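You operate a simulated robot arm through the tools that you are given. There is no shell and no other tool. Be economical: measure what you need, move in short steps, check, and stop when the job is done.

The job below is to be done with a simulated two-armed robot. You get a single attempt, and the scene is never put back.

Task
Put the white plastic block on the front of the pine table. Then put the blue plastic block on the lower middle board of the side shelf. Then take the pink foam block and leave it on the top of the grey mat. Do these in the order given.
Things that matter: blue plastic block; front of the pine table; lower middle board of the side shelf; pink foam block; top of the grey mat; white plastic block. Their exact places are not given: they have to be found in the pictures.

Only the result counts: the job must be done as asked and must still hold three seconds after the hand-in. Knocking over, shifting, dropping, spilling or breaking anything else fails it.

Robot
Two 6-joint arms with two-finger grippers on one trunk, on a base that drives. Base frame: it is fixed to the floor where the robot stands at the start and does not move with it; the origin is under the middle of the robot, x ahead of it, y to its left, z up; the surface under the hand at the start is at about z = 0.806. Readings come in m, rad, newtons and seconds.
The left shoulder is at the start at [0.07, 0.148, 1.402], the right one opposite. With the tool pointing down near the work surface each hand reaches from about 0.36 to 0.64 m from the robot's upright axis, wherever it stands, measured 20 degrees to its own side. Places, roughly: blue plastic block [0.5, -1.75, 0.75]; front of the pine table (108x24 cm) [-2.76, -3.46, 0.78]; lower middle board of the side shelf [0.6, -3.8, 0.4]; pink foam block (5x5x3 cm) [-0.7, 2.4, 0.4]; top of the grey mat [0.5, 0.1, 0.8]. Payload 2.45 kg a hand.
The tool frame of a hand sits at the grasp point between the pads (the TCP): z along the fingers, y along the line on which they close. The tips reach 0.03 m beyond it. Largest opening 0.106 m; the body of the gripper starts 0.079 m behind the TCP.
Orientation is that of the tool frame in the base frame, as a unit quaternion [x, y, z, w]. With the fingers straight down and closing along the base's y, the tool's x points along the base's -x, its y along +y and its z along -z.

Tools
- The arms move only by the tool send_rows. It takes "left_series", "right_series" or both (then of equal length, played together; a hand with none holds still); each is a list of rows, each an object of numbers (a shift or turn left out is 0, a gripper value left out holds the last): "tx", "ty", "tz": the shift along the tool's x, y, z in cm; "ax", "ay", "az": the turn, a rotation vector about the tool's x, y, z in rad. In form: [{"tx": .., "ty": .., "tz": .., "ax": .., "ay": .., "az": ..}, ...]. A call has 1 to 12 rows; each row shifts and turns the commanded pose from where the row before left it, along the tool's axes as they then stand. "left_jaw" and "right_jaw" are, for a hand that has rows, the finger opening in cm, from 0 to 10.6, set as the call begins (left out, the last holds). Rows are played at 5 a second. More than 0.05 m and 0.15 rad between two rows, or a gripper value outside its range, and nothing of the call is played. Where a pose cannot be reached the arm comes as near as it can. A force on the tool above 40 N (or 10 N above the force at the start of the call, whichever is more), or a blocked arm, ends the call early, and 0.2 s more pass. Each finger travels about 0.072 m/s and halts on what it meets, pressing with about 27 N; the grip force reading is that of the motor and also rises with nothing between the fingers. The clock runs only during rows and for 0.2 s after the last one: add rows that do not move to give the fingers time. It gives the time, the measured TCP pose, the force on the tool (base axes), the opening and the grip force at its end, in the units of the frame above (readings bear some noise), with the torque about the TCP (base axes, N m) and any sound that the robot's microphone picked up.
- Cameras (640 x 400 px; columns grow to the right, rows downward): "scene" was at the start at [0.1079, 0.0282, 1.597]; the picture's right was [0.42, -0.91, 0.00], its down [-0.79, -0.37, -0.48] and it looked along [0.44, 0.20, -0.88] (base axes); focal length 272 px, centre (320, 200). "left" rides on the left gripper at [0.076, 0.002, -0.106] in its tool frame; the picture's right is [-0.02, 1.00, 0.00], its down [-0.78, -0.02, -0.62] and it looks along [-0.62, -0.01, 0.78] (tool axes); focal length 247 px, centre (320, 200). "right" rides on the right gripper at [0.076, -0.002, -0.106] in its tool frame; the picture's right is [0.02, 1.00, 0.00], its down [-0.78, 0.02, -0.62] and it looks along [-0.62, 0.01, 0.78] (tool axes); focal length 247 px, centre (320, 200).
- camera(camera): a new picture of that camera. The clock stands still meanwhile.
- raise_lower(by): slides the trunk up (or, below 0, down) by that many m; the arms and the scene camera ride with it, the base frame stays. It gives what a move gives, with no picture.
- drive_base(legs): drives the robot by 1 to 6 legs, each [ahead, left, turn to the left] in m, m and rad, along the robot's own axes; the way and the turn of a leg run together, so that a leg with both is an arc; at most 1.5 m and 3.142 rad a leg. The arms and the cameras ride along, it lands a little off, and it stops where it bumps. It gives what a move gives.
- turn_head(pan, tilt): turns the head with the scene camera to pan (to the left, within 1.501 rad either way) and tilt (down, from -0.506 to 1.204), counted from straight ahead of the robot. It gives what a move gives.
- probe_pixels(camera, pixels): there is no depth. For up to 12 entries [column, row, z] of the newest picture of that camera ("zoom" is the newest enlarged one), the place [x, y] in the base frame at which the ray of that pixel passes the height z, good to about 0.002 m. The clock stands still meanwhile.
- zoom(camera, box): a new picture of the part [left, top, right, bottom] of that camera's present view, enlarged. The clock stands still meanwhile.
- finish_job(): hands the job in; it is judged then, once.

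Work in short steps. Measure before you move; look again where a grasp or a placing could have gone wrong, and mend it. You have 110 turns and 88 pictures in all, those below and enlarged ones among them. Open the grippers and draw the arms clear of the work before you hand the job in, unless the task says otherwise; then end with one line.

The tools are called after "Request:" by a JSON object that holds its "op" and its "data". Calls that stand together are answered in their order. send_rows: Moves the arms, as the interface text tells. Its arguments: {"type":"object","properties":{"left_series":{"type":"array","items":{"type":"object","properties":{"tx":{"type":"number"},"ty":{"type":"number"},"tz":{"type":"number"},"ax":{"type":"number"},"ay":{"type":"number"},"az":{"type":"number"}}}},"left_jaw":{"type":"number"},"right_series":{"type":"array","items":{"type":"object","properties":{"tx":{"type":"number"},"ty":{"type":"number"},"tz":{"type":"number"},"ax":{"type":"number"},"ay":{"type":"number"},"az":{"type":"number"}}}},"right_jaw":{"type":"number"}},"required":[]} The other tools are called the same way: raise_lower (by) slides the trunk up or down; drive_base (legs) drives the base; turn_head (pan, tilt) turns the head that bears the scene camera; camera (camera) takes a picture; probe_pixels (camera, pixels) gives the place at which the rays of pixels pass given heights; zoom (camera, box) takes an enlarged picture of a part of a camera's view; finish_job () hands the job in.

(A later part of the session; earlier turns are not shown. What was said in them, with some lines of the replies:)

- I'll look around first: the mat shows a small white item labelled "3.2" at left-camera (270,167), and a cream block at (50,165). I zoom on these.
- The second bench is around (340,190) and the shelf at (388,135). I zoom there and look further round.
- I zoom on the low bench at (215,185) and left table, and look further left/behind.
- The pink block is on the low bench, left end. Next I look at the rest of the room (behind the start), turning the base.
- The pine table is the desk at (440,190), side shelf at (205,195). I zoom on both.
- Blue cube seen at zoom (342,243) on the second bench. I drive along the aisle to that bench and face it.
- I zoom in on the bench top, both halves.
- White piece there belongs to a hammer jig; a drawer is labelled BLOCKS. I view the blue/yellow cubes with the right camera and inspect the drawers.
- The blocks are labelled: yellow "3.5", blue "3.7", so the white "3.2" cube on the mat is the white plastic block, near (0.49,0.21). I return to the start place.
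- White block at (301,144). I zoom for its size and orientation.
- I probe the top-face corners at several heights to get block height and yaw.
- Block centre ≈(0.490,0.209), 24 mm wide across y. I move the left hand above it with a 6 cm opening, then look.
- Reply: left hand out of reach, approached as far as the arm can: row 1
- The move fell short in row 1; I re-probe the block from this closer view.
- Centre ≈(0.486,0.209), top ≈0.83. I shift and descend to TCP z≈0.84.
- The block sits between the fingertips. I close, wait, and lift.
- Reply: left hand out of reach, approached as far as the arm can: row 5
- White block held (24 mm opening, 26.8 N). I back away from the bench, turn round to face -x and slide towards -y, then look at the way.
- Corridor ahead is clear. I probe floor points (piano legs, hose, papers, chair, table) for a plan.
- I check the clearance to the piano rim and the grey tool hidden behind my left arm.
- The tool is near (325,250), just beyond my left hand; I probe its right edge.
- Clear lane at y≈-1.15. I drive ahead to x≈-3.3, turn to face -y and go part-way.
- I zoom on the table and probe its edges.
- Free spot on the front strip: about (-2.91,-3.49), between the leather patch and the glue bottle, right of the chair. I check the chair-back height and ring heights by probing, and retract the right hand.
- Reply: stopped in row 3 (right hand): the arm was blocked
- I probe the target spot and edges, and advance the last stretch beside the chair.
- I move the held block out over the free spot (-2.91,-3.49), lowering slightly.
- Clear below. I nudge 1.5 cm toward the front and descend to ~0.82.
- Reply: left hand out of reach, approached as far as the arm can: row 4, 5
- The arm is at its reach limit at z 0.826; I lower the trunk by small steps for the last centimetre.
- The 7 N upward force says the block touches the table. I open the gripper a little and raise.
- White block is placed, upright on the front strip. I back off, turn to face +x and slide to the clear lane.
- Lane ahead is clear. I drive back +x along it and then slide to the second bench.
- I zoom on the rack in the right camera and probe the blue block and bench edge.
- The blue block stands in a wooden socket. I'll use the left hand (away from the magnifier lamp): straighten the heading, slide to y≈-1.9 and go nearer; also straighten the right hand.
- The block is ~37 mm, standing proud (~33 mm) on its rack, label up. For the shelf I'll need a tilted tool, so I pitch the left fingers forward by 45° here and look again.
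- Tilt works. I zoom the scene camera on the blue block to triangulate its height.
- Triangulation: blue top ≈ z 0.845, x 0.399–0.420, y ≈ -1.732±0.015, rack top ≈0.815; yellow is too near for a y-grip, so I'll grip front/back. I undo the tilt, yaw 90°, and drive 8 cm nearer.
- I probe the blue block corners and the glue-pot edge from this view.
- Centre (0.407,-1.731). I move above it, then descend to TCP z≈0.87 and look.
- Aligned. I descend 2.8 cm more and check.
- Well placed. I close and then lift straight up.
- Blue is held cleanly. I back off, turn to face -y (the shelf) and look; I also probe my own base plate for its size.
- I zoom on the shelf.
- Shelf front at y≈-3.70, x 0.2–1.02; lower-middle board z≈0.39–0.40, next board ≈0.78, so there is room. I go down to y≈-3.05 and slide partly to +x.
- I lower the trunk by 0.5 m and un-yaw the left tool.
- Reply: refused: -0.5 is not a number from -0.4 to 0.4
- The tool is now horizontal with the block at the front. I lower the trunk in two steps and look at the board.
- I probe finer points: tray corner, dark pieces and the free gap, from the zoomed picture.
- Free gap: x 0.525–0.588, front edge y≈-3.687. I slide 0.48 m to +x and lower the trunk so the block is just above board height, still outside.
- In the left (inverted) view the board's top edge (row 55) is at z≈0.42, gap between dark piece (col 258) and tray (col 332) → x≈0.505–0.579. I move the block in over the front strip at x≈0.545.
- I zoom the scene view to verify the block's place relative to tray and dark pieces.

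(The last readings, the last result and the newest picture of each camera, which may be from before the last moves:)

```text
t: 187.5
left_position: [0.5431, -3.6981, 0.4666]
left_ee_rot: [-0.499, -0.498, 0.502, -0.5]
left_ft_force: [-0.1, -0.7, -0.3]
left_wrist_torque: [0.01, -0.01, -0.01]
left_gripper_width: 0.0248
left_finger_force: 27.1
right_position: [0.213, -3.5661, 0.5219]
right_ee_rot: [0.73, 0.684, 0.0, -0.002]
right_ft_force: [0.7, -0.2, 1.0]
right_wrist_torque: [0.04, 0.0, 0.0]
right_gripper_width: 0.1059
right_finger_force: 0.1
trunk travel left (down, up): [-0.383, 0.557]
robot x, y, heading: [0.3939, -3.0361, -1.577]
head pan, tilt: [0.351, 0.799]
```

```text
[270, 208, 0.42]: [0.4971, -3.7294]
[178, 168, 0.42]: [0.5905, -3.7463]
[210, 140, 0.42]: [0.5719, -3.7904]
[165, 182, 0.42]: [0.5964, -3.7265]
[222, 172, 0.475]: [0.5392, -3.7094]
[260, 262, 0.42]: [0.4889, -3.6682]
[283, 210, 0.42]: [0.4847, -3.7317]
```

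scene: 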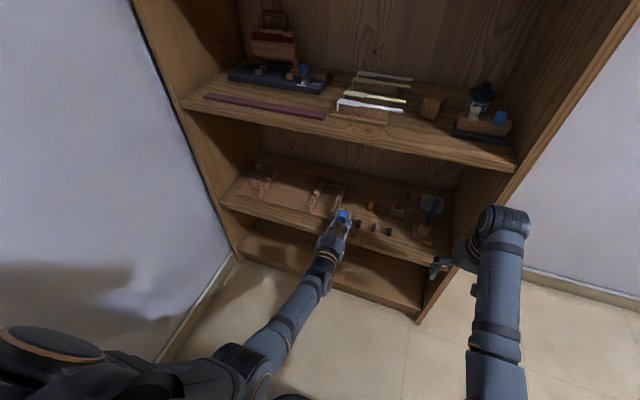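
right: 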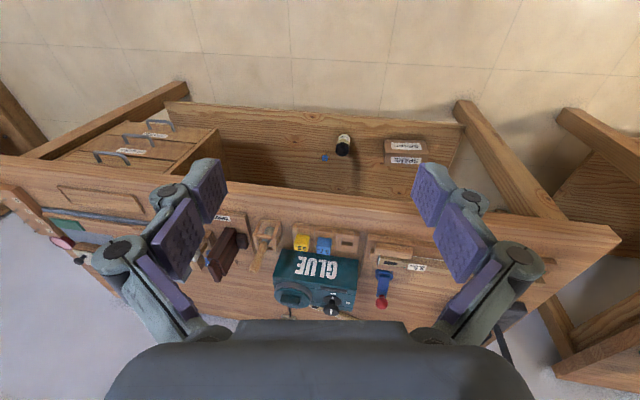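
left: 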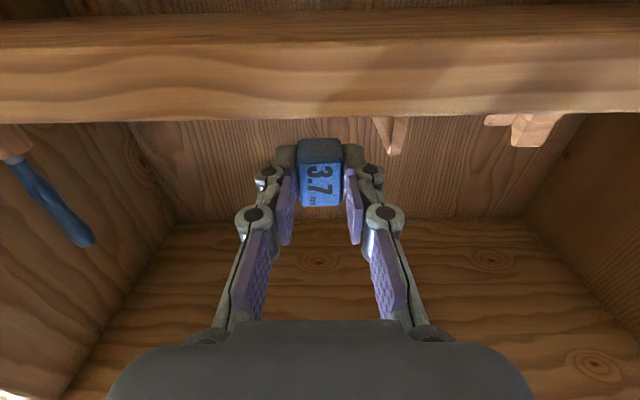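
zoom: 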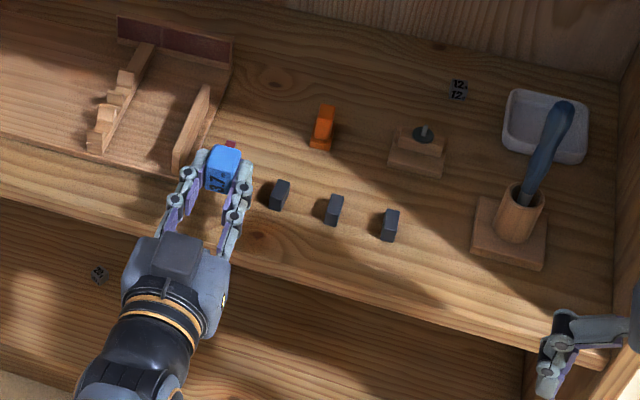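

Gap confirmed (x 0.497–0.590, edge y -3.668). I lower the trunk gently until contact.

Request:
{"op": "raise_lower", "data": {"by": -0.027}}

Request:
{"op": "raise_lower", "data": {"by": -0.004}}

Request:
{"op": "camera", "data": {"camera": "left"}}

```text
t: 188.2
left_position: [0.5429, -3.6992, 0.4402]
left_ee_rot: [-0.499, -0.498, 0.503, -0.5]
left_ft_force: [-0.4, 0.3, -0.7]
left_wrist_torque: [0.03, 0.0, 0.02]
left_gripper_width: 0.0251
left_finger_force: 27.3
right_position: [0.2141, -3.5668, 0.4958]
right_ee_rot: [0.73, 0.683, 0.001, 0.0]
right_ft_force: [0.0, 0.2, -0.2]
right_wrist_torque: [0.0, -0.02, 0.02]
right_gripper_width: 0.106
right_finger_force: 0.0
trunk travel left (down, up): [-0.356, 0.584]
robot x, y, heading: [0.3931, -3.0375, -1.575]
head pan, tilt: [0.351, 0.799]
```

```text
t: 188.8
left_position: [0.5428, -3.6978, 0.4355]
left_ee_rot: [-0.499, -0.499, 0.502, -0.5]
left_ft_force: [-0.1, 0.2, -1.2]
left_wrist_torque: [0.02, 0.02, -0.02]
left_gripper_width: 0.0248
left_finger_force: 26.7
right_position: [0.2136, -3.5671, 0.4909]
right_ee_rot: [0.73, 0.684, 0.0, 0.0]
right_ft_force: [0.2, 0.4, 0.1]
right_wrist_torque: [-0.02, -0.02, -0.01]
right_gripper_width: 0.1062
right_finger_force: 0.3
trunk travel left (down, up): [-0.352, 0.588]
robot x, y, heading: [0.3901, -3.0365, -1.573]
head pan, tilt: [0.351, 0.799]
```

```text
28 pictures are left
```

left: 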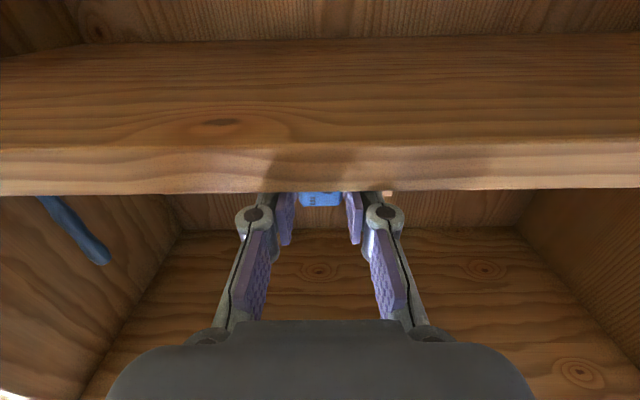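

No contact yet; I continue in small steps.

Request:
{"op": "raise_lower", "data": {"by": -0.003}}

Request:
{"op": "raise_lower", "data": {"by": -0.003}}

```text
t: 189.3
left_position: [0.5426, -3.6989, 0.4338]
left_ee_rot: [-0.498, -0.498, 0.503, -0.501]
left_ft_force: [-0.2, -1.7, 4.1]
left_wrist_torque: [-0.04, 0.03, -0.02]
left_gripper_width: 0.0246
left_finger_force: 26.9
right_position: [0.2141, -3.5664, 0.4878]
right_ee_rot: [0.73, 0.683, 0.0, 0.002]
right_ft_force: [-0.6, 0.0, 0.3]
right_wrist_torque: [0.01, 0.02, -0.02]
right_gripper_width: 0.1059
right_finger_force: 0.1
trunk travel left (down, up): [-0.349, 0.591]
robot x, y, heading: [0.3927, -3.0343, -1.569]
head pan, tilt: [0.351, 0.799]
```

```text
t: 189.8
left_position: [0.5422, -3.6995, 0.4325]
left_ee_rot: [-0.496, -0.497, 0.503, -0.503]
left_ft_force: [1.1, -0.4, 14.9]
left_wrist_torque: [-0.07, -0.03, 0.01]
left_gripper_width: 0.0247
left_finger_force: 27.2
right_position: [0.2143, -3.5657, 0.4855]
right_ee_rot: [0.73, 0.683, 0.0, 0.001]
right_ft_force: [-0.8, -0.2, -0.6]
right_wrist_torque: [-0.02, -0.02, 0.01]
right_gripper_width: 0.106
right_finger_force: 0.1
trunk travel left (down, up): [-0.346, 0.594]
robot x, y, heading: [0.3938, -3.0393, -1.575]
head pan, tilt: [0.351, 0.799]
```

Contact at z≈0.433. I ease up 2 mm, open, and draw straight back.

Request:
{"op": "raise_lower", "data": {"by": 0.003}}

Request:
{"op": "send_rows", "data": {"left_series": [{}, {}, {}], "left_jaw": 4.6}}

Request:
{"op": "send_rows", "data": {"left_series": [{"tz": -2}, {"tz": -4}, {"tz": -4}, {"tz": -4}, {}]}}

Request:
{"op": "zoom", "data": {"camera": "scene", "box": [290, 170, 450, 280]}}

```text
t: 190.3
left_position: [0.5434, -3.6978, 0.4338]
left_ee_rot: [-0.498, -0.498, 0.503, -0.501]
left_ft_force: [0.3, -2.8, 12.5]
left_wrist_torque: [-0.16, -0.01, -0.01]
left_gripper_width: 0.0247
left_finger_force: 26.7
right_position: [0.2132, -3.5673, 0.4885]
right_ee_rot: [0.73, 0.683, 0.001, 0.0]
right_ft_force: [0.0, -0.3, 0.1]
right_wrist_torque: [-0.03, -0.03, -0.03]
right_gripper_width: 0.106
right_finger_force: 0.0
trunk travel left (down, up): [-0.349, 0.591]
robot x, y, heading: [0.3917, -3.0392, -1.573]
head pan, tilt: [0.351, 0.799]
```

```text
t: 191.1
left_position: [0.5428, -3.6977, 0.4306]
left_ee_rot: [-0.5, -0.5, 0.501, -0.5]
left_ft_force: [0.1, 0.4, -0.3]
left_wrist_torque: [-0.02, 0.07, -0.01]
left_gripper_width: 0.0457
left_finger_force: 0.1
right_position: [0.2132, -3.5683, 0.488]
right_ee_rot: [0.73, 0.683, 0.001, -0.001]
right_ft_force: [0.2, 0.2, -0.2]
right_wrist_torque: [0.02, 0.04, 0.0]
right_gripper_width: 0.1058
right_finger_force: 0.1
trunk travel left (down, up): [-0.349, 0.591]
robot x, y, heading: [0.3906, -3.0369, -1.572]
head pan, tilt: [0.351, 0.799]
```

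```text
t: 192.3
left_position: [0.54, -3.5563, 0.4311]
left_ee_rot: [-0.499, -0.498, 0.503, -0.5]
left_ft_force: [-0.5, 0.3, -0.2]
left_wrist_torque: [0.01, 0.0, 0.01]
left_gripper_width: 0.0459
left_finger_force: 0.0
right_position: [0.2132, -3.568, 0.4886]
right_ee_rot: [0.73, 0.684, 0.001, 0.0]
right_ft_force: [0.8, 0.7, 0.5]
right_wrist_torque: [-0.04, 0.01, 0.01]
right_gripper_width: 0.1059
right_finger_force: 0.0
trunk travel left (down, up): [-0.349, 0.591]
robot x, y, heading: [0.3947, -3.0363, -1.572]
head pan, tilt: [0.351, 0.799]
```

```text
3.64 times, centred on (370, 225) of scene
```

zoom: 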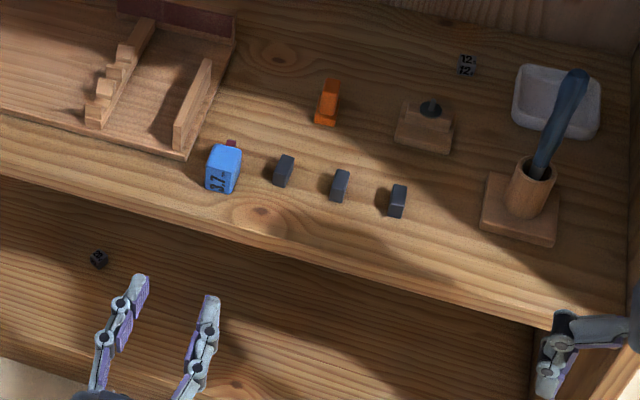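

Blue stands on the lower-middle board; nothing else moved. I raise the trunk, slide out and back away, and restore the left tool to vertical.

Request:
{"op": "drive_base", "data": {"legs": [[-0.08, 0, 0], [0, -0.7, 0], [-1.1, 0, 0]]}}

Request:
{"op": "send_rows", "data": {"left_series": [{"ay": 0.143}, {"ay": 0.143}, {"ay": 0.143}, {"ay": 0.143}, {"ay": 0.143}, {"ay": 0.143}, {"ay": 0.143}, {"ay": 0.143}, {"ay": 0.143}, {"ay": 0.143}, {"ay": 0.143}, {}], "left_jaw": 8}}

Request:
{"op": "raise_lower", "data": {"by": 0.4}}

Request:
{"op": "raise_lower", "data": {"by": 0.19}}

```text
t: 202.3
left_position: [-0.1792, -2.3323, 0.4305]
left_ee_rot: [0.489, 0.508, -0.492, 0.51]
left_ft_force: [-0.2, 0.7, -0.2]
left_wrist_torque: [0.02, 0.0, 0.0]
left_gripper_width: 0.0461
left_finger_force: 0.0
right_position: [-0.5027, -2.354, 0.4882]
right_ee_rot: [0.717, 0.697, 0.0, -0.001]
right_ft_force: [0.8, -0.1, 0.0]
right_wrist_torque: [-0.02, 0.03, -0.01]
right_gripper_width: 0.1059
right_finger_force: 0.1
trunk travel left (down, up): [-0.349, 0.591]
robot x, y, heading: [-0.3476, -1.8175, -1.534]
head pan, tilt: [0.351, 0.799]
```

```text
t: 204.9
left_position: [-0.1767, -2.3325, 0.4312]
left_ee_rot: [0.694, 0.72, -0.002, -0.001]
left_ft_force: [-0.3, 0.7, 0.6]
left_wrist_torque: [-0.01, -0.02, -0.04]
left_gripper_width: 0.0802
left_finger_force: 0.0
left hand out of reach, approached as far as the arm can: row 2
right_position: [-0.5037, -2.3538, 0.4878]
right_ee_rot: [0.717, 0.697, 0.001, 0.001]
right_ft_force: [-0.3, -0.2, 0.1]
right_wrist_torque: [0.0, 0.01, 0.04]
right_gripper_width: 0.1061
right_finger_force: 0.1
trunk travel left (down, up): [-0.349, 0.591]
robot x, y, heading: [-0.3415, -1.8174, -1.541]
head pan, tilt: [0.351, 0.799]
```

```text
t: 208.7
left_position: [-0.1761, -2.3323, 0.8306]
left_ee_rot: [0.695, 0.719, -0.001, 0.0]
left_ft_force: [-0.2, 0.0, 0.2]
left_wrist_torque: [-0.01, -0.04, -0.01]
left_gripper_width: 0.0799
left_finger_force: 0.1
right_position: [-0.5034, -2.3547, 0.8886]
right_ee_rot: [0.717, 0.697, 0.001, 0.0]
right_ft_force: [-0.2, 0.1, 0.0]
right_wrist_torque: [0.02, 0.0, 0.0]
right_gripper_width: 0.1061
right_finger_force: 0.1
trunk travel left (down, up): [-0.749, 0.191]
robot x, y, heading: [-0.3442, -1.8181, -1.535]
head pan, tilt: [0.351, 0.799]
```

```text
t: 210.8
left_position: [-0.1755, -2.3333, 1.02]
left_ee_rot: [0.695, 0.719, -0.001, 0.0]
left_ft_force: [0.3, 0.3, 0.1]
left_wrist_torque: [-0.02, 0.01, -0.01]
left_gripper_width: 0.0799
left_finger_force: 0.0
right_position: [-0.5037, -2.3541, 1.0774]
right_ee_rot: [0.717, 0.697, 0.001, 0.0]
right_ft_force: [1.2, -0.9, 0.7]
right_wrist_torque: [-0.05, 0.0, 0.01]
right_gripper_width: 0.1061
right_finger_force: 0.1
trunk travel left (down, up): [-0.939, 0.001]
robot x, y, heading: [-0.3466, -1.8181, -1.532]
head pan, tilt: [0.351, 0.799]
```

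I turn to face +y and drive up the aisle to y≈-0.3, then look toward the low bench.

Request:
{"op": "drive_base", "data": {"legs": [[0, 0, -1.57], [0, 0, -1.61], [1.5, 0, 0], [0.4, 0.1, 0]]}}

Request:
{"op": "turn_head", "data": {"pan": 0.1, "tilt": 0.5}}

Request:
{"op": "camera", "data": {"camera": "scene"}}

```text
t: 228.1
left_position: [-0.5184, 0.5787, 1.0221]
left_ee_rot: [-0.698, 0.716, 0.0, 0.002]
left_ft_force: [0.4, -0.3, -0.9]
left_wrist_torque: [-0.01, 0.02, -0.02]
left_gripper_width: 0.0801
left_finger_force: 0.1
right_position: [-0.1885, 0.5806, 1.0774]
right_ee_rot: [-0.675, 0.737, 0.0, -0.001]
right_ft_force: [0.2, 0.4, 0.1]
right_wrist_torque: [0.04, 0.0, -0.01]
right_gripper_width: 0.1061
right_finger_force: 0.1
trunk travel left (down, up): [-0.939, 0.001]
robot x, y, heading: [-0.3808, 0.057, 1.545]
head pan, tilt: [0.351, 0.799]
```

```text
t: 228.9
left_position: [-0.5176, 0.5807, 1.0197]
left_ee_rot: [-0.698, 0.716, 0.0, 0.001]
left_ft_force: [-0.4, 0.4, 0.3]
left_wrist_torque: [0.02, -0.03, 0.0]
left_gripper_width: 0.0801
left_finger_force: 0.0
right_position: [-0.1895, 0.5822, 1.0773]
right_ee_rot: [-0.675, 0.738, -0.001, 0.0]
right_ft_force: [-0.3, -0.5, -0.6]
right_wrist_torque: [0.02, -0.01, -0.01]
right_gripper_width: 0.1058
right_finger_force: 0.1
trunk travel left (down, up): [-0.939, 0.001]
robot x, y, heading: [-0.3802, 0.0562, 1.548]
head pan, tilt: [0.099, 0.499]
```

```text
26 pictures are left
```

scene: 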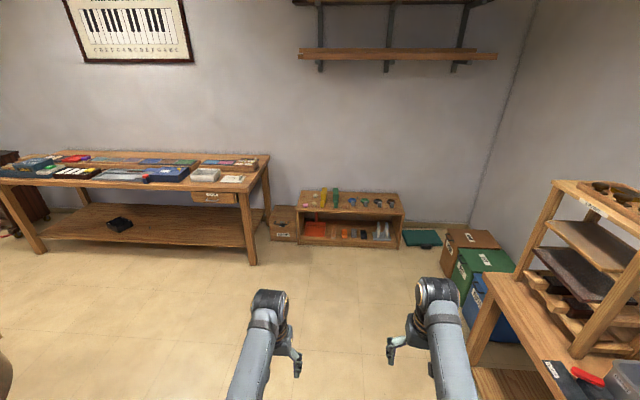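

I probe the bench, the table leg and bins.

Request:
{"op": "probe_pixels", "data": {"camera": "scene", "pixels": [[299, 211, 0.4], [402, 215, 0.4], [306, 191, 0.4], [298, 245, 0], [400, 249, 0], [252, 264, 0], [448, 278, 0], [466, 325, 0], [272, 241, 0], [244, 190, 0.78], [312, 206, 0.4]]}}

Request:
{"op": "zoom", "data": {"camera": "scene", "box": [260, 170, 420, 260]}}

```text
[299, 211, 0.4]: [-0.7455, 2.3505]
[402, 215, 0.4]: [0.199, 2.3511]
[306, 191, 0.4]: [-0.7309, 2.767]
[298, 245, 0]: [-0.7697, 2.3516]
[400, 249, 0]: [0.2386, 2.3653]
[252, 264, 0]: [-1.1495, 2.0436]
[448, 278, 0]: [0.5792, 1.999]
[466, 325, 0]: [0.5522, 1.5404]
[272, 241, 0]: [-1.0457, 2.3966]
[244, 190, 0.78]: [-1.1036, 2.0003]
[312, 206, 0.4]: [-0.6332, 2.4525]
```

```text
4.00 times, centred on (340, 215) of scene
```

zoom: 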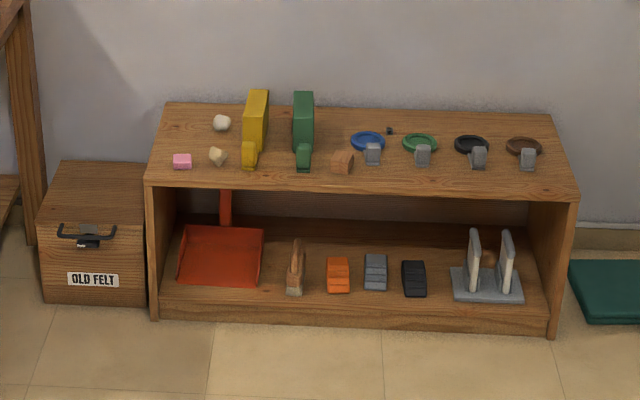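

Pink block at about (-0.70,2.46). I drive to (-0.52,1.8) facing it, then lower the trunk 0.35.

Request:
{"op": "drive_base", "data": {"legs": [[1.3, 0.12, 0.02], [0.45, 0.06, 0]]}}

Request:
{"op": "raise_lower", "data": {"by": -0.35}}

Request:
{"op": "camera", "data": {"camera": "left"}}

```text
t: 237.9
left_position: [-0.684, 2.3567, 1.0225]
left_ee_rot: [-0.705, 0.709, 0.0, 0.001]
left_ft_force: [1.1, -0.6, 0.5]
left_wrist_torque: [0.06, 0.01, -0.01]
left_gripper_width: 0.08
left_finger_force: 0.0
right_position: [-0.3561, 2.3676, 1.0783]
right_ee_rot: [-0.682, 0.731, 0.001, 0.0]
right_ft_force: [-0.1, -0.4, 0.2]
right_wrist_torque: [-0.01, -0.01, -0.01]
right_gripper_width: 0.1059
right_finger_force: 0.1
trunk travel left (down, up): [-0.939, 0.001]
robot x, y, heading: [-0.5354, 1.8374, 1.569]
head pan, tilt: [0.099, 0.499]
```

```text
t: 241.3
left_position: [-0.6851, 2.3595, 0.6697]
left_ee_rot: [-0.707, 0.708, 0.001, 0.001]
left_ft_force: [0.3, -0.1, 0.7]
left_wrist_torque: [-0.01, -0.02, 0.0]
left_gripper_width: 0.0799
left_finger_force: 0.0
right_position: [-0.3566, 2.3683, 0.7278]
right_ee_rot: [-0.682, 0.731, 0.0, -0.002]
right_ft_force: [0.2, 0.1, 0.2]
right_wrist_torque: [0.02, 0.02, -0.03]
right_gripper_width: 0.1059
right_finger_force: 0.0
trunk travel left (down, up): [-0.589, 0.351]
robot x, y, heading: [-0.5377, 1.8375, 1.565]
head pan, tilt: [0.099, 0.499]
```

```text
24 pictures are left
```

left: 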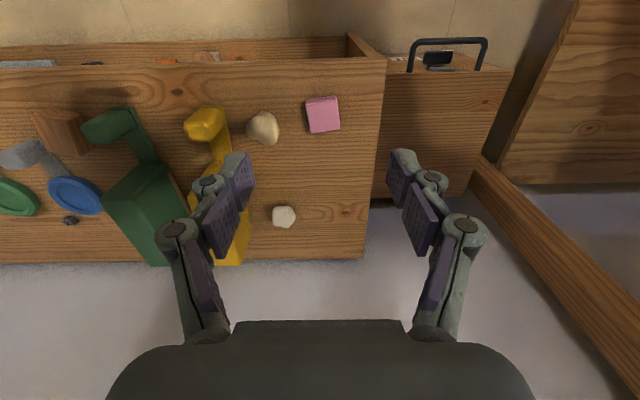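

I probe the pink block at two heights for size calibration.

Request:
{"op": "zoom", "data": {"camera": "left", "box": [240, 80, 400, 180]}}

Request:
{"op": "probe_pixels", "data": {"camera": "left", "pixels": [[306, 98, 0.43], [338, 96, 0.43], [340, 130, 0.43], [309, 133, 0.43], [306, 98, 0.39], [338, 96, 0.39], [340, 130, 0.39], [309, 133, 0.39], [385, 57, 0.4], [277, 127, 0.42]]}}

```text
4.00 times, centred on (320, 130) of left
```

zoom: 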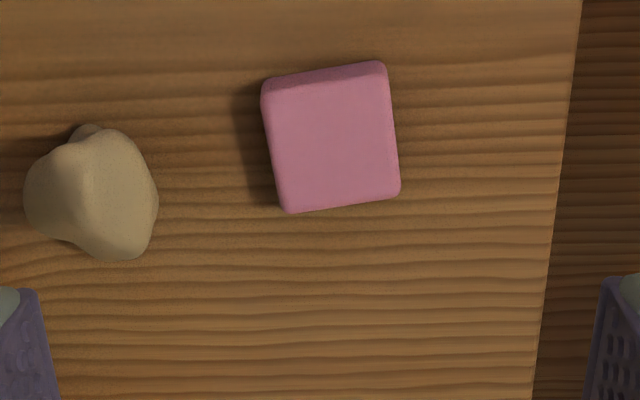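

```text
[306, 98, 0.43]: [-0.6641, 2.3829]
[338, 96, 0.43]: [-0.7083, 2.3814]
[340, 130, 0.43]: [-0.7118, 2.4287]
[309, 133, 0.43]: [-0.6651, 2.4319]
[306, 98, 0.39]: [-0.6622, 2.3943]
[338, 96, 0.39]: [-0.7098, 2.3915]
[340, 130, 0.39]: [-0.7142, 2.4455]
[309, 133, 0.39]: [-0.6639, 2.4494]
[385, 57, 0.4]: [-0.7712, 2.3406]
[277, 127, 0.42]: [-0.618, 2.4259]
```

Pink top ≈ z 0.43, centre ≈(-0.688,2.408), yawed ~0.19 rad. I align yaw, move over it and descend to TCP≈0.5.

Request:
{"op": "send_rows", "data": {"left_series": [{"tx": -2.4, "ty": 0.2}, {"tx": -2.4, "ty": 0.15}, {"az": -0.1, "tz": 3}, {"az": -0.09, "tz": 4}, {"tz": 4}, {"tz": 4}, {}, {}], "left_jaw": 7}}

Request:
{"op": "camera", "data": {"camera": "left"}}

```text
t: 243.1
left_position: [-0.6882, 2.4017, 0.5245]
left_ee_rot: [0.77, -0.638, 0.001, -0.001]
left_ft_force: [0.3, 0.3, 0.4]
left_wrist_torque: [-0.01, -0.01, 0.03]
left_gripper_width: 0.0698
left_finger_force: 0.0
left hand out of reach, approached as far as the arm can: row 6
right_position: [-0.3563, 2.367, 0.7279]
right_ee_rot: [-0.683, 0.731, -0.001, -0.001]
right_ft_force: [0.1, 0.9, -0.5]
right_wrist_torque: [-0.03, 0.01, -0.01]
right_gripper_width: 0.106
right_finger_force: 0.0
trunk travel left (down, up): [-0.589, 0.351]
robot x, y, heading: [-0.5345, 1.8384, 1.567]
head pan, tilt: [0.099, 0.499]
```

```text
22 pictures are left
```

left: 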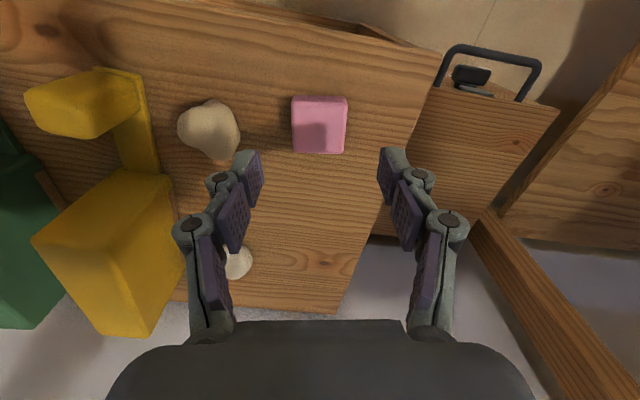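

Yaw is aligned; arm at its lower limit, so the trunk will do the rest. I re-probe the centre.

Request:
{"op": "probe_pixels", "data": {"camera": "left", "pixels": [[292, 104, 0.43], [347, 104, 0.43], [346, 153, 0.43], [294, 153, 0.43], [347, 96, 0.4], [292, 96, 0.4], [320, 128, 0.43], [240, 150, 0.42]]}}

```text
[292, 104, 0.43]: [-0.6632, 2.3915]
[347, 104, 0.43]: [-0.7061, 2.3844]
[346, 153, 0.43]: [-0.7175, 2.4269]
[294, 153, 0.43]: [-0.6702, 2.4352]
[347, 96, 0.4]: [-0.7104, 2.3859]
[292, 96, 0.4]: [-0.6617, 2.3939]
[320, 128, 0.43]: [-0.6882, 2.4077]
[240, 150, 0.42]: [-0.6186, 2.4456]
```

Bench z≈0.40, top 0.43, centre (-0.689,2.409). I nudge forward 0.6 cm and lower the trunk to TCP ≈0.437.

Request:
{"op": "send_rows", "data": {"left_series": [{"tx": -0.6}, {}]}}

Request:
{"op": "raise_lower", "data": {"by": -0.07}}

Request:
{"op": "camera", "data": {"camera": "left"}}

```text
t: 243.7
left_position: [-0.6905, 2.404, 0.5271]
left_ee_rot: [0.77, -0.638, -0.001, -0.001]
left_ft_force: [0.0, -0.1, 0.2]
left_wrist_torque: [0.04, 0.01, 0.05]
left_gripper_width: 0.0699
left_finger_force: 0.1
left hand out of reach, approached as far as the arm can: row 1
right_position: [-0.3556, 2.3685, 0.7278]
right_ee_rot: [-0.682, 0.731, 0.0, -0.001]
right_ft_force: [0.0, 0.2, -0.1]
right_wrist_torque: [0.01, 0.01, -0.03]
right_gripper_width: 0.1059
right_finger_force: 0.1
trunk travel left (down, up): [-0.589, 0.351]
robot x, y, heading: [-0.5367, 1.8379, 1.567]
head pan, tilt: [0.099, 0.499]
```

```text
t: 244.8
left_position: [-0.6908, 2.4036, 0.4577]
left_ee_rot: [0.77, -0.638, 0.0, -0.001]
left_ft_force: [-0.5, 0.9, 0.1]
left_wrist_torque: [0.02, 0.02, 0.01]
left_gripper_width: 0.0702
left_finger_force: 0.0
right_position: [-0.357, 2.3676, 0.6579]
right_ee_rot: [-0.682, 0.731, 0.001, 0.0]
right_ft_force: [0.0, -0.2, -0.1]
right_wrist_torque: [0.05, 0.0, 0.01]
right_gripper_width: 0.1064
right_finger_force: 0.0
trunk travel left (down, up): [-0.519, 0.421]
robot x, y, heading: [-0.5306, 1.8366, 1.563]
head pan, tilt: [0.099, 0.499]
```

```text
21 pictures are left
```

left: 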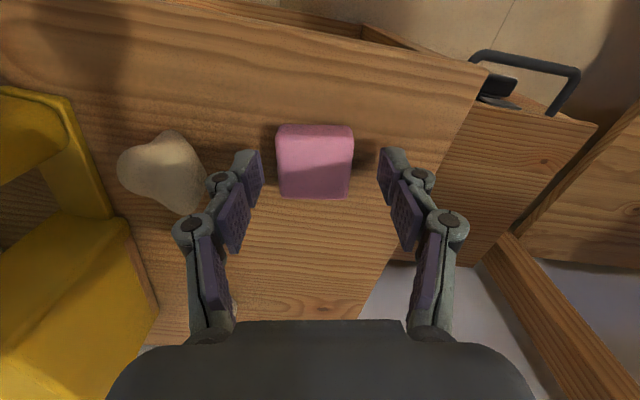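

Good alignment. I lower 2 cm more and close.

Request:
{"op": "raise_lower", "data": {"by": -0.021}}

Request:
{"op": "send_rows", "data": {"left_series": [{}, {}, {}, {}, {}], "left_jaw": 3.2}}

Request:
{"op": "raise_lower", "data": {"by": 0.12}}

Request:
{"op": "camera", "data": {"camera": "left"}}

```text
t: 245.5
left_position: [-0.6912, 2.4064, 0.4486]
left_ee_rot: [0.77, -0.638, -0.006, -0.006]
left_ft_force: [-4.0, -13.9, 55.4]
left_wrist_torque: [-1.01, 0.25, -0.01]
left_gripper_width: 0.0548
left_finger_force: 26.3
right_position: [-0.356, 2.3637, 0.6427]
right_ee_rot: [-0.683, 0.73, 0.003, 0.001]
right_ft_force: [-0.2, -0.2, 0.0]
right_wrist_torque: [0.02, 0.0, -0.01]
right_gripper_width: 0.1061
right_finger_force: 0.1
trunk travel left (down, up): [-0.498, 0.442]
robot x, y, heading: [-0.5352, 1.8355, 1.567]
head pan, tilt: [0.099, 0.499]
stopped: the force on the tool passed its limit at 42 N (the readings are from after the stop); the commanded pose is now the measured one
```

```text
t: 246.0
left_position: [-0.6918, 2.4101, 0.4497]
left_ee_rot: [0.77, -0.638, -0.008, -0.008]
left_ft_force: [-0.8, -17.0, 42.5]
left_wrist_torque: [-1.01, 0.22, 0.13]
left_gripper_width: 0.0421
left_finger_force: 26.7
right_position: [-0.3565, 2.364, 0.6401]
right_ee_rot: [-0.683, 0.73, 0.003, 0.001]
right_ft_force: [1.1, -0.1, -1.6]
right_wrist_torque: [0.01, 0.02, 0.03]
right_gripper_width: 0.106
right_finger_force: 0.0
trunk travel left (down, up): [-0.498, 0.442]
robot x, y, heading: [-0.5365, 1.8378, 1.57]
head pan, tilt: [0.099, 0.499]
stopped in row 2 (left hand): the force on the tool passed its limit at 68 N (the readings are from after the stop); the commanded pose is now the measured one
```

```text
t: 247.5
left_position: [-0.6929, 2.4118, 0.5628]
left_ee_rot: [0.771, -0.637, -0.005, -0.005]
left_ft_force: [-0.4, 1.0, -0.2]
left_wrist_torque: [0.01, 0.0, -0.03]
left_gripper_width: 0.0415
left_finger_force: 26.5
right_position: [-0.3569, 2.3676, 0.7564]
right_ee_rot: [-0.683, 0.73, 0.0, -0.002]
right_ft_force: [0.0, -0.3, -0.5]
right_wrist_torque: [0.01, -0.01, -0.01]
right_gripper_width: 0.1061
right_finger_force: 0.0
trunk travel left (down, up): [-0.618, 0.322]
robot x, y, heading: [-0.5327, 1.8378, 1.566]
head pan, tilt: [0.099, 0.499]
```

```text
20 pictures are left
```

left: 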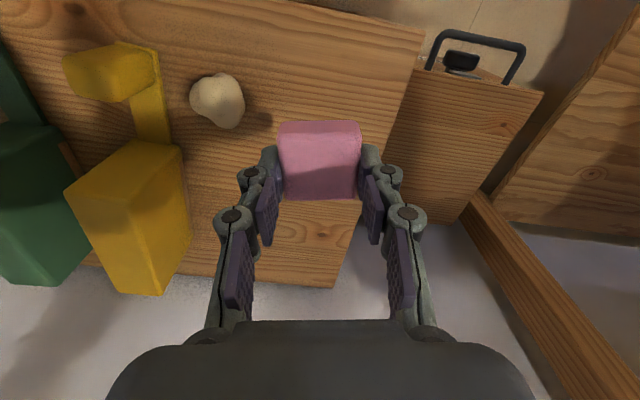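

Pink is gripped (41.5 mm). I raise the trunk fully, back away and return to the mat bench.

Request:
{"op": "raise_lower", "data": {"by": 0.32}}

Request:
{"op": "drive_base", "data": {"legs": [[-1.3, 0, 0], [-0.62, -0.05, 0], [0, 0, -1.566]]}}

Request:
{"op": "turn_head", "data": {"pan": 0.1, "tilt": 0.75}}

Request:
{"op": "camera", "data": {"camera": "scene"}}

```text
t: 250.6
left_position: [-0.6931, 2.4104, 0.8834]
left_ee_rot: [0.771, -0.637, -0.005, -0.006]
left_ft_force: [0.9, -0.4, -0.3]
left_wrist_torque: [0.01, -0.01, -0.01]
left_gripper_width: 0.0417
left_finger_force: 26.6
right_position: [-0.3553, 2.3679, 1.0771]
right_ee_rot: [-0.683, 0.73, 0.0, -0.002]
right_ft_force: [0.2, 0.2, -0.8]
right_wrist_torque: [-0.02, 0.0, -0.01]
right_gripper_width: 0.1061
right_finger_force: 0.0
trunk travel left (down, up): [-0.938, 0.002]
robot x, y, heading: [-0.5368, 1.8319, 1.569]
head pan, tilt: [0.099, 0.499]
```

```text
t: 264.3
left_position: [0.1051, 0.0462, 0.8827]
left_ee_rot: [-0.107, 0.994, 0.0, 0.008]
left_ft_force: [0.0, 0.0, 0.5]
left_wrist_torque: [-0.03, -0.04, -0.06]
left_gripper_width: 0.0416
left_finger_force: 27.1
right_position: [0.0702, -0.29, 1.0764]
right_ee_rot: [0.02, 1.0, 0.0, -0.001]
right_ft_force: [0.8, 0.1, 0.1]
right_wrist_torque: [-0.01, 0.0, -0.01]
right_gripper_width: 0.1061
right_finger_force: 0.0
trunk travel left (down, up): [-0.938, 0.002]
robot x, y, heading: [-0.4643, -0.1276, 0.018]
head pan, tilt: [0.099, 0.499]
```

```text
t: 265.1
left_position: [0.1056, 0.0453, 0.8829]
left_ee_rot: [-0.107, 0.994, -0.001, 0.008]
left_ft_force: [0.6, -0.2, -0.6]
left_wrist_torque: [0.0, 0.01, 0.07]
left_gripper_width: 0.0415
left_finger_force: 27.2
right_position: [0.0705, -0.2918, 1.0766]
right_ee_rot: [0.02, 1.0, 0.001, 0.0]
right_ft_force: [-0.5, -0.2, 0.2]
right_wrist_torque: [0.04, 0.04, -0.02]
right_gripper_width: 0.1061
right_finger_force: 0.0
trunk travel left (down, up): [-0.938, 0.002]
robot x, y, heading: [-0.462, -0.1282, 0.025]
head pan, tilt: [0.099, 0.75]
```

```text
19 pictures are left
```

scene: 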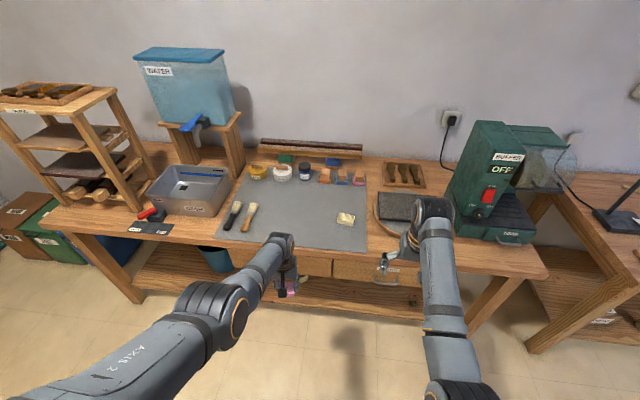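

Mat centre is free around (295,215). I raise the left hand 12 cm and probe the free spot.

Request:
{"op": "send_rows", "data": {"left_series": [{"tz": -4}, {"tz": -4}, {"tz": -4}, {}]}}

Request:
{"op": "probe_pixels", "data": {"camera": "scene", "pixels": [[290, 212, 0.806], [255, 218, 0.806], [340, 220, 0.806], [366, 250, 0.806], [220, 240, 0.806], [300, 200, 0.806], [283, 180, 0.806]]}}

```text
t: 266.1
left_position: [0.1032, 0.0437, 1.0015]
left_ee_rot: [-0.106, 0.994, 0.0, 0.007]
left_ft_force: [0.3, 0.7, 0.0]
left_wrist_torque: [-0.01, 0.01, 0.03]
left_gripper_width: 0.0417
left_finger_force: 26.6
right_position: [0.0698, -0.2907, 1.0766]
right_ee_rot: [0.019, 1.0, 0.001, -0.001]
right_ft_force: [0.0, -0.9, 0.1]
right_wrist_torque: [0.01, 0.0, 0.02]
right_gripper_width: 0.106
right_finger_force: 0.1
trunk travel left (down, up): [-0.938, 0.002]
robot x, y, heading: [-0.4619, -0.1304, 0.024]
head pan, tilt: [0.099, 0.75]
```

```text
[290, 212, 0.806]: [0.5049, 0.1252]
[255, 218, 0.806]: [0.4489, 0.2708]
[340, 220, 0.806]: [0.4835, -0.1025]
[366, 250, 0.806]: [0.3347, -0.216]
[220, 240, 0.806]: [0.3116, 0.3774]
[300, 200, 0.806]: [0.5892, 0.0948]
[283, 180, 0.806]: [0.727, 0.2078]
```

Target (0.49,0.09), between brushes and the cream block. I drive ahead 0.39 m.

Request:
{"op": "drive_base", "data": {"legs": [[0.385, 0.037, 0]]}}

Request:
{"op": "camera", "data": {"camera": "left"}}

```text
t: 268.4
left_position: [0.468, 0.1017, 1.0034]
left_ee_rot: [-0.114, 0.993, 0.0, 0.01]
left_ft_force: [0.7, 0.0, 0.4]
left_wrist_torque: [0.0, -0.02, 0.01]
left_gripper_width: 0.0414
left_finger_force: 26.9
right_position: [0.4406, -0.2346, 1.0773]
right_ee_rot: [0.013, 1.0, 0.0, 0.0]
right_ft_force: [0.5, 0.0, 0.2]
right_wrist_torque: [0.01, -0.03, 0.0]
right_gripper_width: 0.106
right_finger_force: 0.0
trunk travel left (down, up): [-0.938, 0.002]
robot x, y, heading: [-0.0941, -0.0789, 0.042]
head pan, tilt: [0.099, 0.75]
```

```text
18 pictures are left
```

left: 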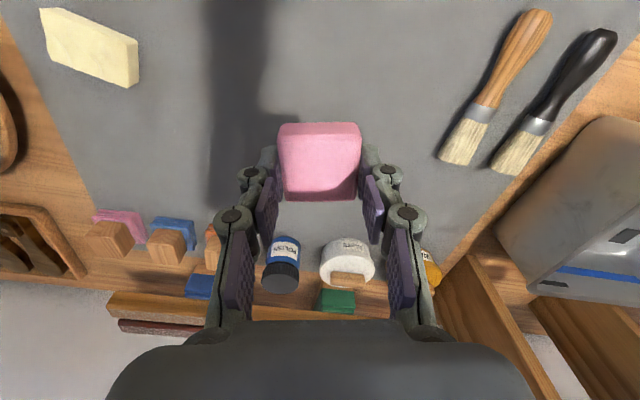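

It hangs over free mat. I descend to TCP ≈0.848.

Request:
{"op": "send_rows", "data": {"left_series": [{"tz": 4}, {"tz": 4}, {"tz": 4}, {"tz": 3}, {"tz": 0.5}, {}]}}

Request:
{"op": "camera", "data": {"camera": "left"}}

```text
t: 269.8
left_position: [0.4574, 0.1053, 0.8614]
left_ee_rot: [-0.115, 0.993, 0.0, 0.008]
left_ft_force: [-0.3, 0.4, -0.6]
left_wrist_torque: [0.02, -0.03, -0.03]
left_gripper_width: 0.0416
left_finger_force: 27.2
left hand out of reach, approached as far as the arm can: row 4
right_position: [0.4436, -0.2343, 1.0765]
right_ee_rot: [0.013, 1.0, 0.0, -0.001]
right_ft_force: [0.4, 0.3, -0.3]
right_wrist_torque: [0.0, 0.0, 0.02]
right_gripper_width: 0.1061
right_finger_force: 0.2
trunk travel left (down, up): [-0.938, 0.002]
robot x, y, heading: [-0.0922, -0.078, 0.039]
head pan, tilt: [0.099, 0.75]
```

```text
17 pictures are left
```

left: 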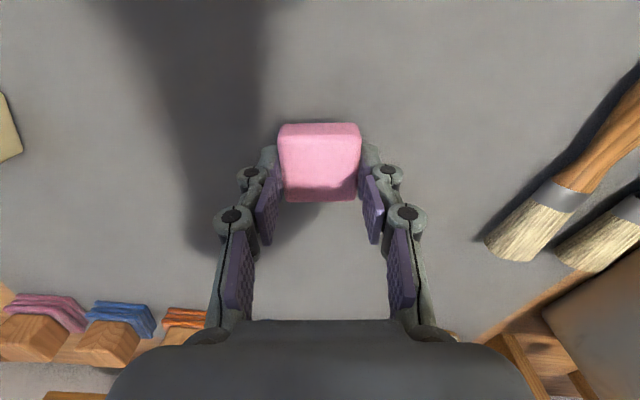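

The arm is at its limit at 0.861; I lower the trunk in small steps to contact.

Request:
{"op": "raise_lower", "data": {"by": -0.017}}

Request:
{"op": "raise_lower", "data": {"by": -0.004}}

```text
t: 270.5
left_position: [0.4566, 0.1058, 0.8436]
left_ee_rot: [-0.115, 0.993, 0.0, 0.008]
left_ft_force: [0.2, 0.2, -0.1]
left_wrist_torque: [0.03, -0.01, 0.03]
left_gripper_width: 0.0418
left_finger_force: 27.4
right_position: [0.4431, -0.2333, 1.06]
right_ee_rot: [0.012, 1.0, 0.001, -0.001]
right_ft_force: [-0.2, -0.5, 0.1]
right_wrist_torque: [-0.05, 0.01, 0.01]
right_gripper_width: 0.1062
right_finger_force: 0.0
trunk travel left (down, up): [-0.921, 0.019]
robot x, y, heading: [-0.0975, -0.0761, 0.041]
head pan, tilt: [0.099, 0.75]
```

```text
t: 271.0
left_position: [0.4571, 0.1065, 0.8386]
left_ee_rot: [-0.115, 0.993, -0.001, 0.008]
left_ft_force: [0.3, 0.6, -0.8]
left_wrist_torque: [0.0, -0.01, -0.01]
left_gripper_width: 0.0418
left_finger_force: 27.2
right_position: [0.4438, -0.2353, 1.0552]
right_ee_rot: [0.012, 1.0, 0.001, -0.001]
right_ft_force: [0.7, 0.0, -0.1]
right_wrist_torque: [-0.01, 0.02, 0.02]
right_gripper_width: 0.1059
right_finger_force: 0.0
trunk travel left (down, up): [-0.917, 0.023]
robot x, y, heading: [-0.0951, -0.0778, 0.041]
head pan, tilt: [0.099, 0.75]
```

Request:
{"op": "raise_lower", "data": {"by": -0.003}}

```text
t: 271.5
left_position: [0.4568, 0.1056, 0.837]
left_ee_rot: [-0.115, 0.993, 0.001, 0.008]
left_ft_force: [-0.4, 0.2, 0.2]
left_wrist_torque: [0.0, -0.02, 0.0]
left_gripper_width: 0.0419
left_finger_force: 27.6
right_position: [0.4424, -0.2337, 1.0529]
right_ee_rot: [0.012, 1.0, 0.001, -0.001]
right_ft_force: [0.2, 0.1, -0.3]
right_wrist_torque: [0.0, -0.03, 0.0]
right_gripper_width: 0.1057
right_finger_force: 0.1
trunk travel left (down, up): [-0.914, 0.026]
robot x, y, heading: [-0.096, -0.0769, 0.04]
head pan, tilt: [0.099, 0.75]
```

Still no contact; one more small step and then I release (at most a couple of mm of drop).

Request:
{"op": "raise_lower", "data": {"by": -0.002}}

Request:
{"op": "send_rows", "data": {"left_series": [{}, {}, {}, {}], "left_jaw": 7}}

Request:
{"op": "raise_lower", "data": {"by": 0.04}}

Request:
{"op": "send_rows", "data": {"left_series": [{"tz": -4}, {"tz": -4}, {"tz": -4}, {"tz": -2}, {}]}}

Request:
{"op": "camera", "data": {"camera": "left"}}

```text
t: 272.0
left_position: [0.4562, 0.1049, 0.8369]
left_ee_rot: [-0.116, 0.993, 0.0, 0.008]
left_ft_force: [-1.1, 0.9, 5.7]
left_wrist_torque: [0.02, -0.03, 0.0]
left_gripper_width: 0.0415
left_finger_force: 26.7
right_position: [0.4417, -0.2348, 1.0502]
right_ee_rot: [0.012, 1.0, 0.001, -0.001]
right_ft_force: [-0.1, 0.4, 0.0]
right_wrist_torque: [0.0, 0.02, 0.0]
right_gripper_width: 0.1058
right_finger_force: 0.1
trunk travel left (down, up): [-0.912, 0.028]
robot x, y, heading: [-0.0951, -0.0816, 0.039]
head pan, tilt: [0.099, 0.75]
```

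```text
t: 273.0
left_position: [0.4563, 0.1059, 0.8343]
left_ee_rot: [-0.115, 0.993, 0.0, 0.008]
left_ft_force: [0.7, 0.3, 0.5]
left_wrist_torque: [-0.02, -0.01, -0.01]
left_gripper_width: 0.07
left_finger_force: 0.1
right_position: [0.443, -0.2349, 1.0503]
right_ee_rot: [0.012, 1.0, 0.001, -0.001]
right_ft_force: [0.4, 0.8, 0.1]
right_wrist_torque: [0.01, 0.0, 0.02]
right_gripper_width: 0.1058
right_finger_force: 0.1
trunk travel left (down, up): [-0.912, 0.028]
robot x, y, heading: [-0.0978, -0.0779, 0.043]
head pan, tilt: [0.099, 0.75]
```

```text
t: 273.8
left_position: [0.4566, 0.1063, 0.864]
left_ee_rot: [-0.116, 0.993, 0.0, 0.008]
left_ft_force: [-0.2, -0.2, -0.5]
left_wrist_torque: [-0.03, 0.0, 0.0]
left_gripper_width: 0.0699
left_finger_force: 0.1
right_position: [0.4428, -0.2335, 1.0774]
right_ee_rot: [0.012, 1.0, 0.0, -0.001]
right_ft_force: [1.0, 0.0, 0.3]
right_wrist_torque: [-0.01, 0.01, 0.03]
right_gripper_width: 0.106
right_finger_force: 0.1
right hand out of reach, approached as far as the arm can: row 1
trunk travel left (down, up): [-0.94, 0.0]
robot x, y, heading: [-0.0917, -0.0785, 0.038]
head pan, tilt: [0.099, 0.75]
```

```text
t: 275.0
left_position: [0.4553, 0.1037, 1.0023]
left_ee_rot: [-0.115, 0.993, -0.001, 0.008]
left_ft_force: [-0.1, -0.8, -0.7]
left_wrist_torque: [0.01, 0.0, -0.03]
left_gripper_width: 0.07
left_finger_force: 0.1
right_position: [0.442, -0.2329, 1.0788]
right_ee_rot: [0.013, 1.0, 0.0, -0.002]
right_ft_force: [0.0, -0.8, 0.1]
right_wrist_torque: [0.0, -0.01, -0.03]
right_gripper_width: 0.1061
right_finger_force: 0.2
trunk travel left (down, up): [-0.94, 0.0]
robot x, y, heading: [-0.0943, -0.0736, 0.04]
head pan, tilt: [0.099, 0.75]
```

```text
16 pictures are left
```

left: 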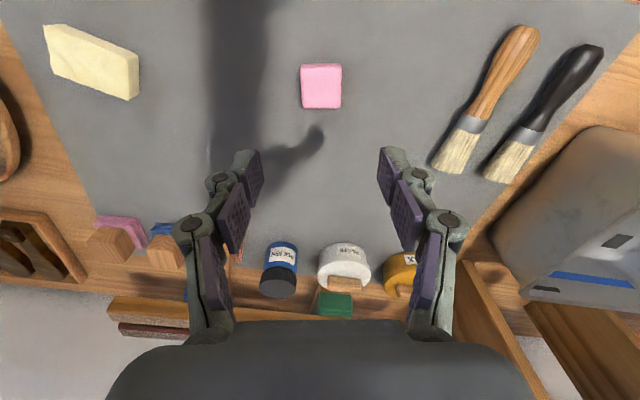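

Pink rests on the mat at (321,86), nothing else disturbed. I back the robot away and open the gripper fully before handing in.

Request:
{"op": "drive_base", "data": {"legs": [[-0.4, 0, 0]]}}

Request:
{"op": "send_rows", "data": {"left_series": [{}, {}, {}], "left_jaw": 10.6}}

Request:
{"op": "camera", "data": {"camera": "scene"}}

```text
t: 277.4
left_position: [0.0591, 0.0935, 1.0021]
left_ee_rot: [-0.122, 0.993, 0.0, 0.007]
left_ft_force: [0.2, 0.1, 0.4]
left_wrist_torque: [0.03, 0.02, -0.01]
left_gripper_width: 0.0698
left_finger_force: 0.1
right_position: [0.0486, -0.2454, 1.0773]
right_ee_rot: [0.006, 1.0, 0.001, -0.002]
right_ft_force: [-0.2, -0.9, -0.6]
right_wrist_torque: [-0.03, 0.01, 0.03]
right_gripper_width: 0.106
right_finger_force: 0.1
trunk travel left (down, up): [-0.94, 0.0]
robot x, y, heading: [-0.4941, -0.0993, 0.054]
head pan, tilt: [0.099, 0.75]
```

```text
t: 278.2
left_position: [0.0571, 0.0934, 1.0019]
left_ee_rot: [-0.12, 0.993, 0.0, 0.008]
left_ft_force: [-0.3, -0.9, 0.9]
left_wrist_torque: [0.01, -0.01, -0.01]
left_gripper_width: 0.1059
left_finger_force: 0.0
right_position: [0.0462, -0.245, 1.0789]
right_ee_rot: [0.006, 1.0, 0.0, 0.0]
right_ft_force: [-0.4, -0.1, -0.6]
right_wrist_torque: [-0.02, -0.01, -0.02]
right_gripper_width: 0.1062
right_finger_force: 0.1
trunk travel left (down, up): [-0.94, 0.0]
robot x, y, heading: [-0.4953, -0.0963, 0.049]
head pan, tilt: [0.099, 0.75]
```

```text
15 pictures are left
```

scene: 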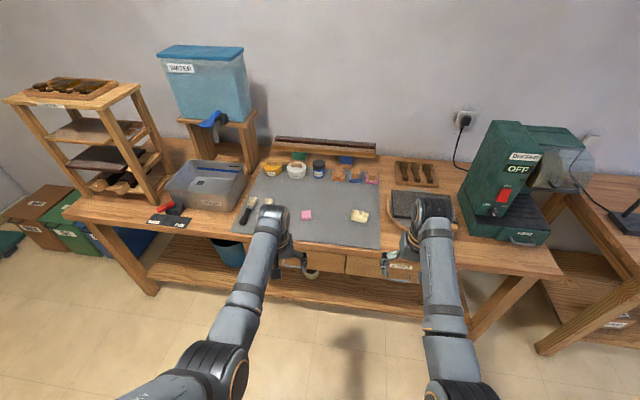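

All three blocks are placed, with pink visible on the mat at (307,215), and the arms are clear. I hand the job in.

Request:
{"op": "finish_job", "data": {}}

```text
The job is handed in.
```

All three blocks were placed in the order asked: white on the front of the pine table, blue on the lower middle board of the side shelf, and pink on the grey mat. The fingertips pressed the low bench with up to about 68 N while picking up the pink block; the pictures afterwards showed nothing there shifted.
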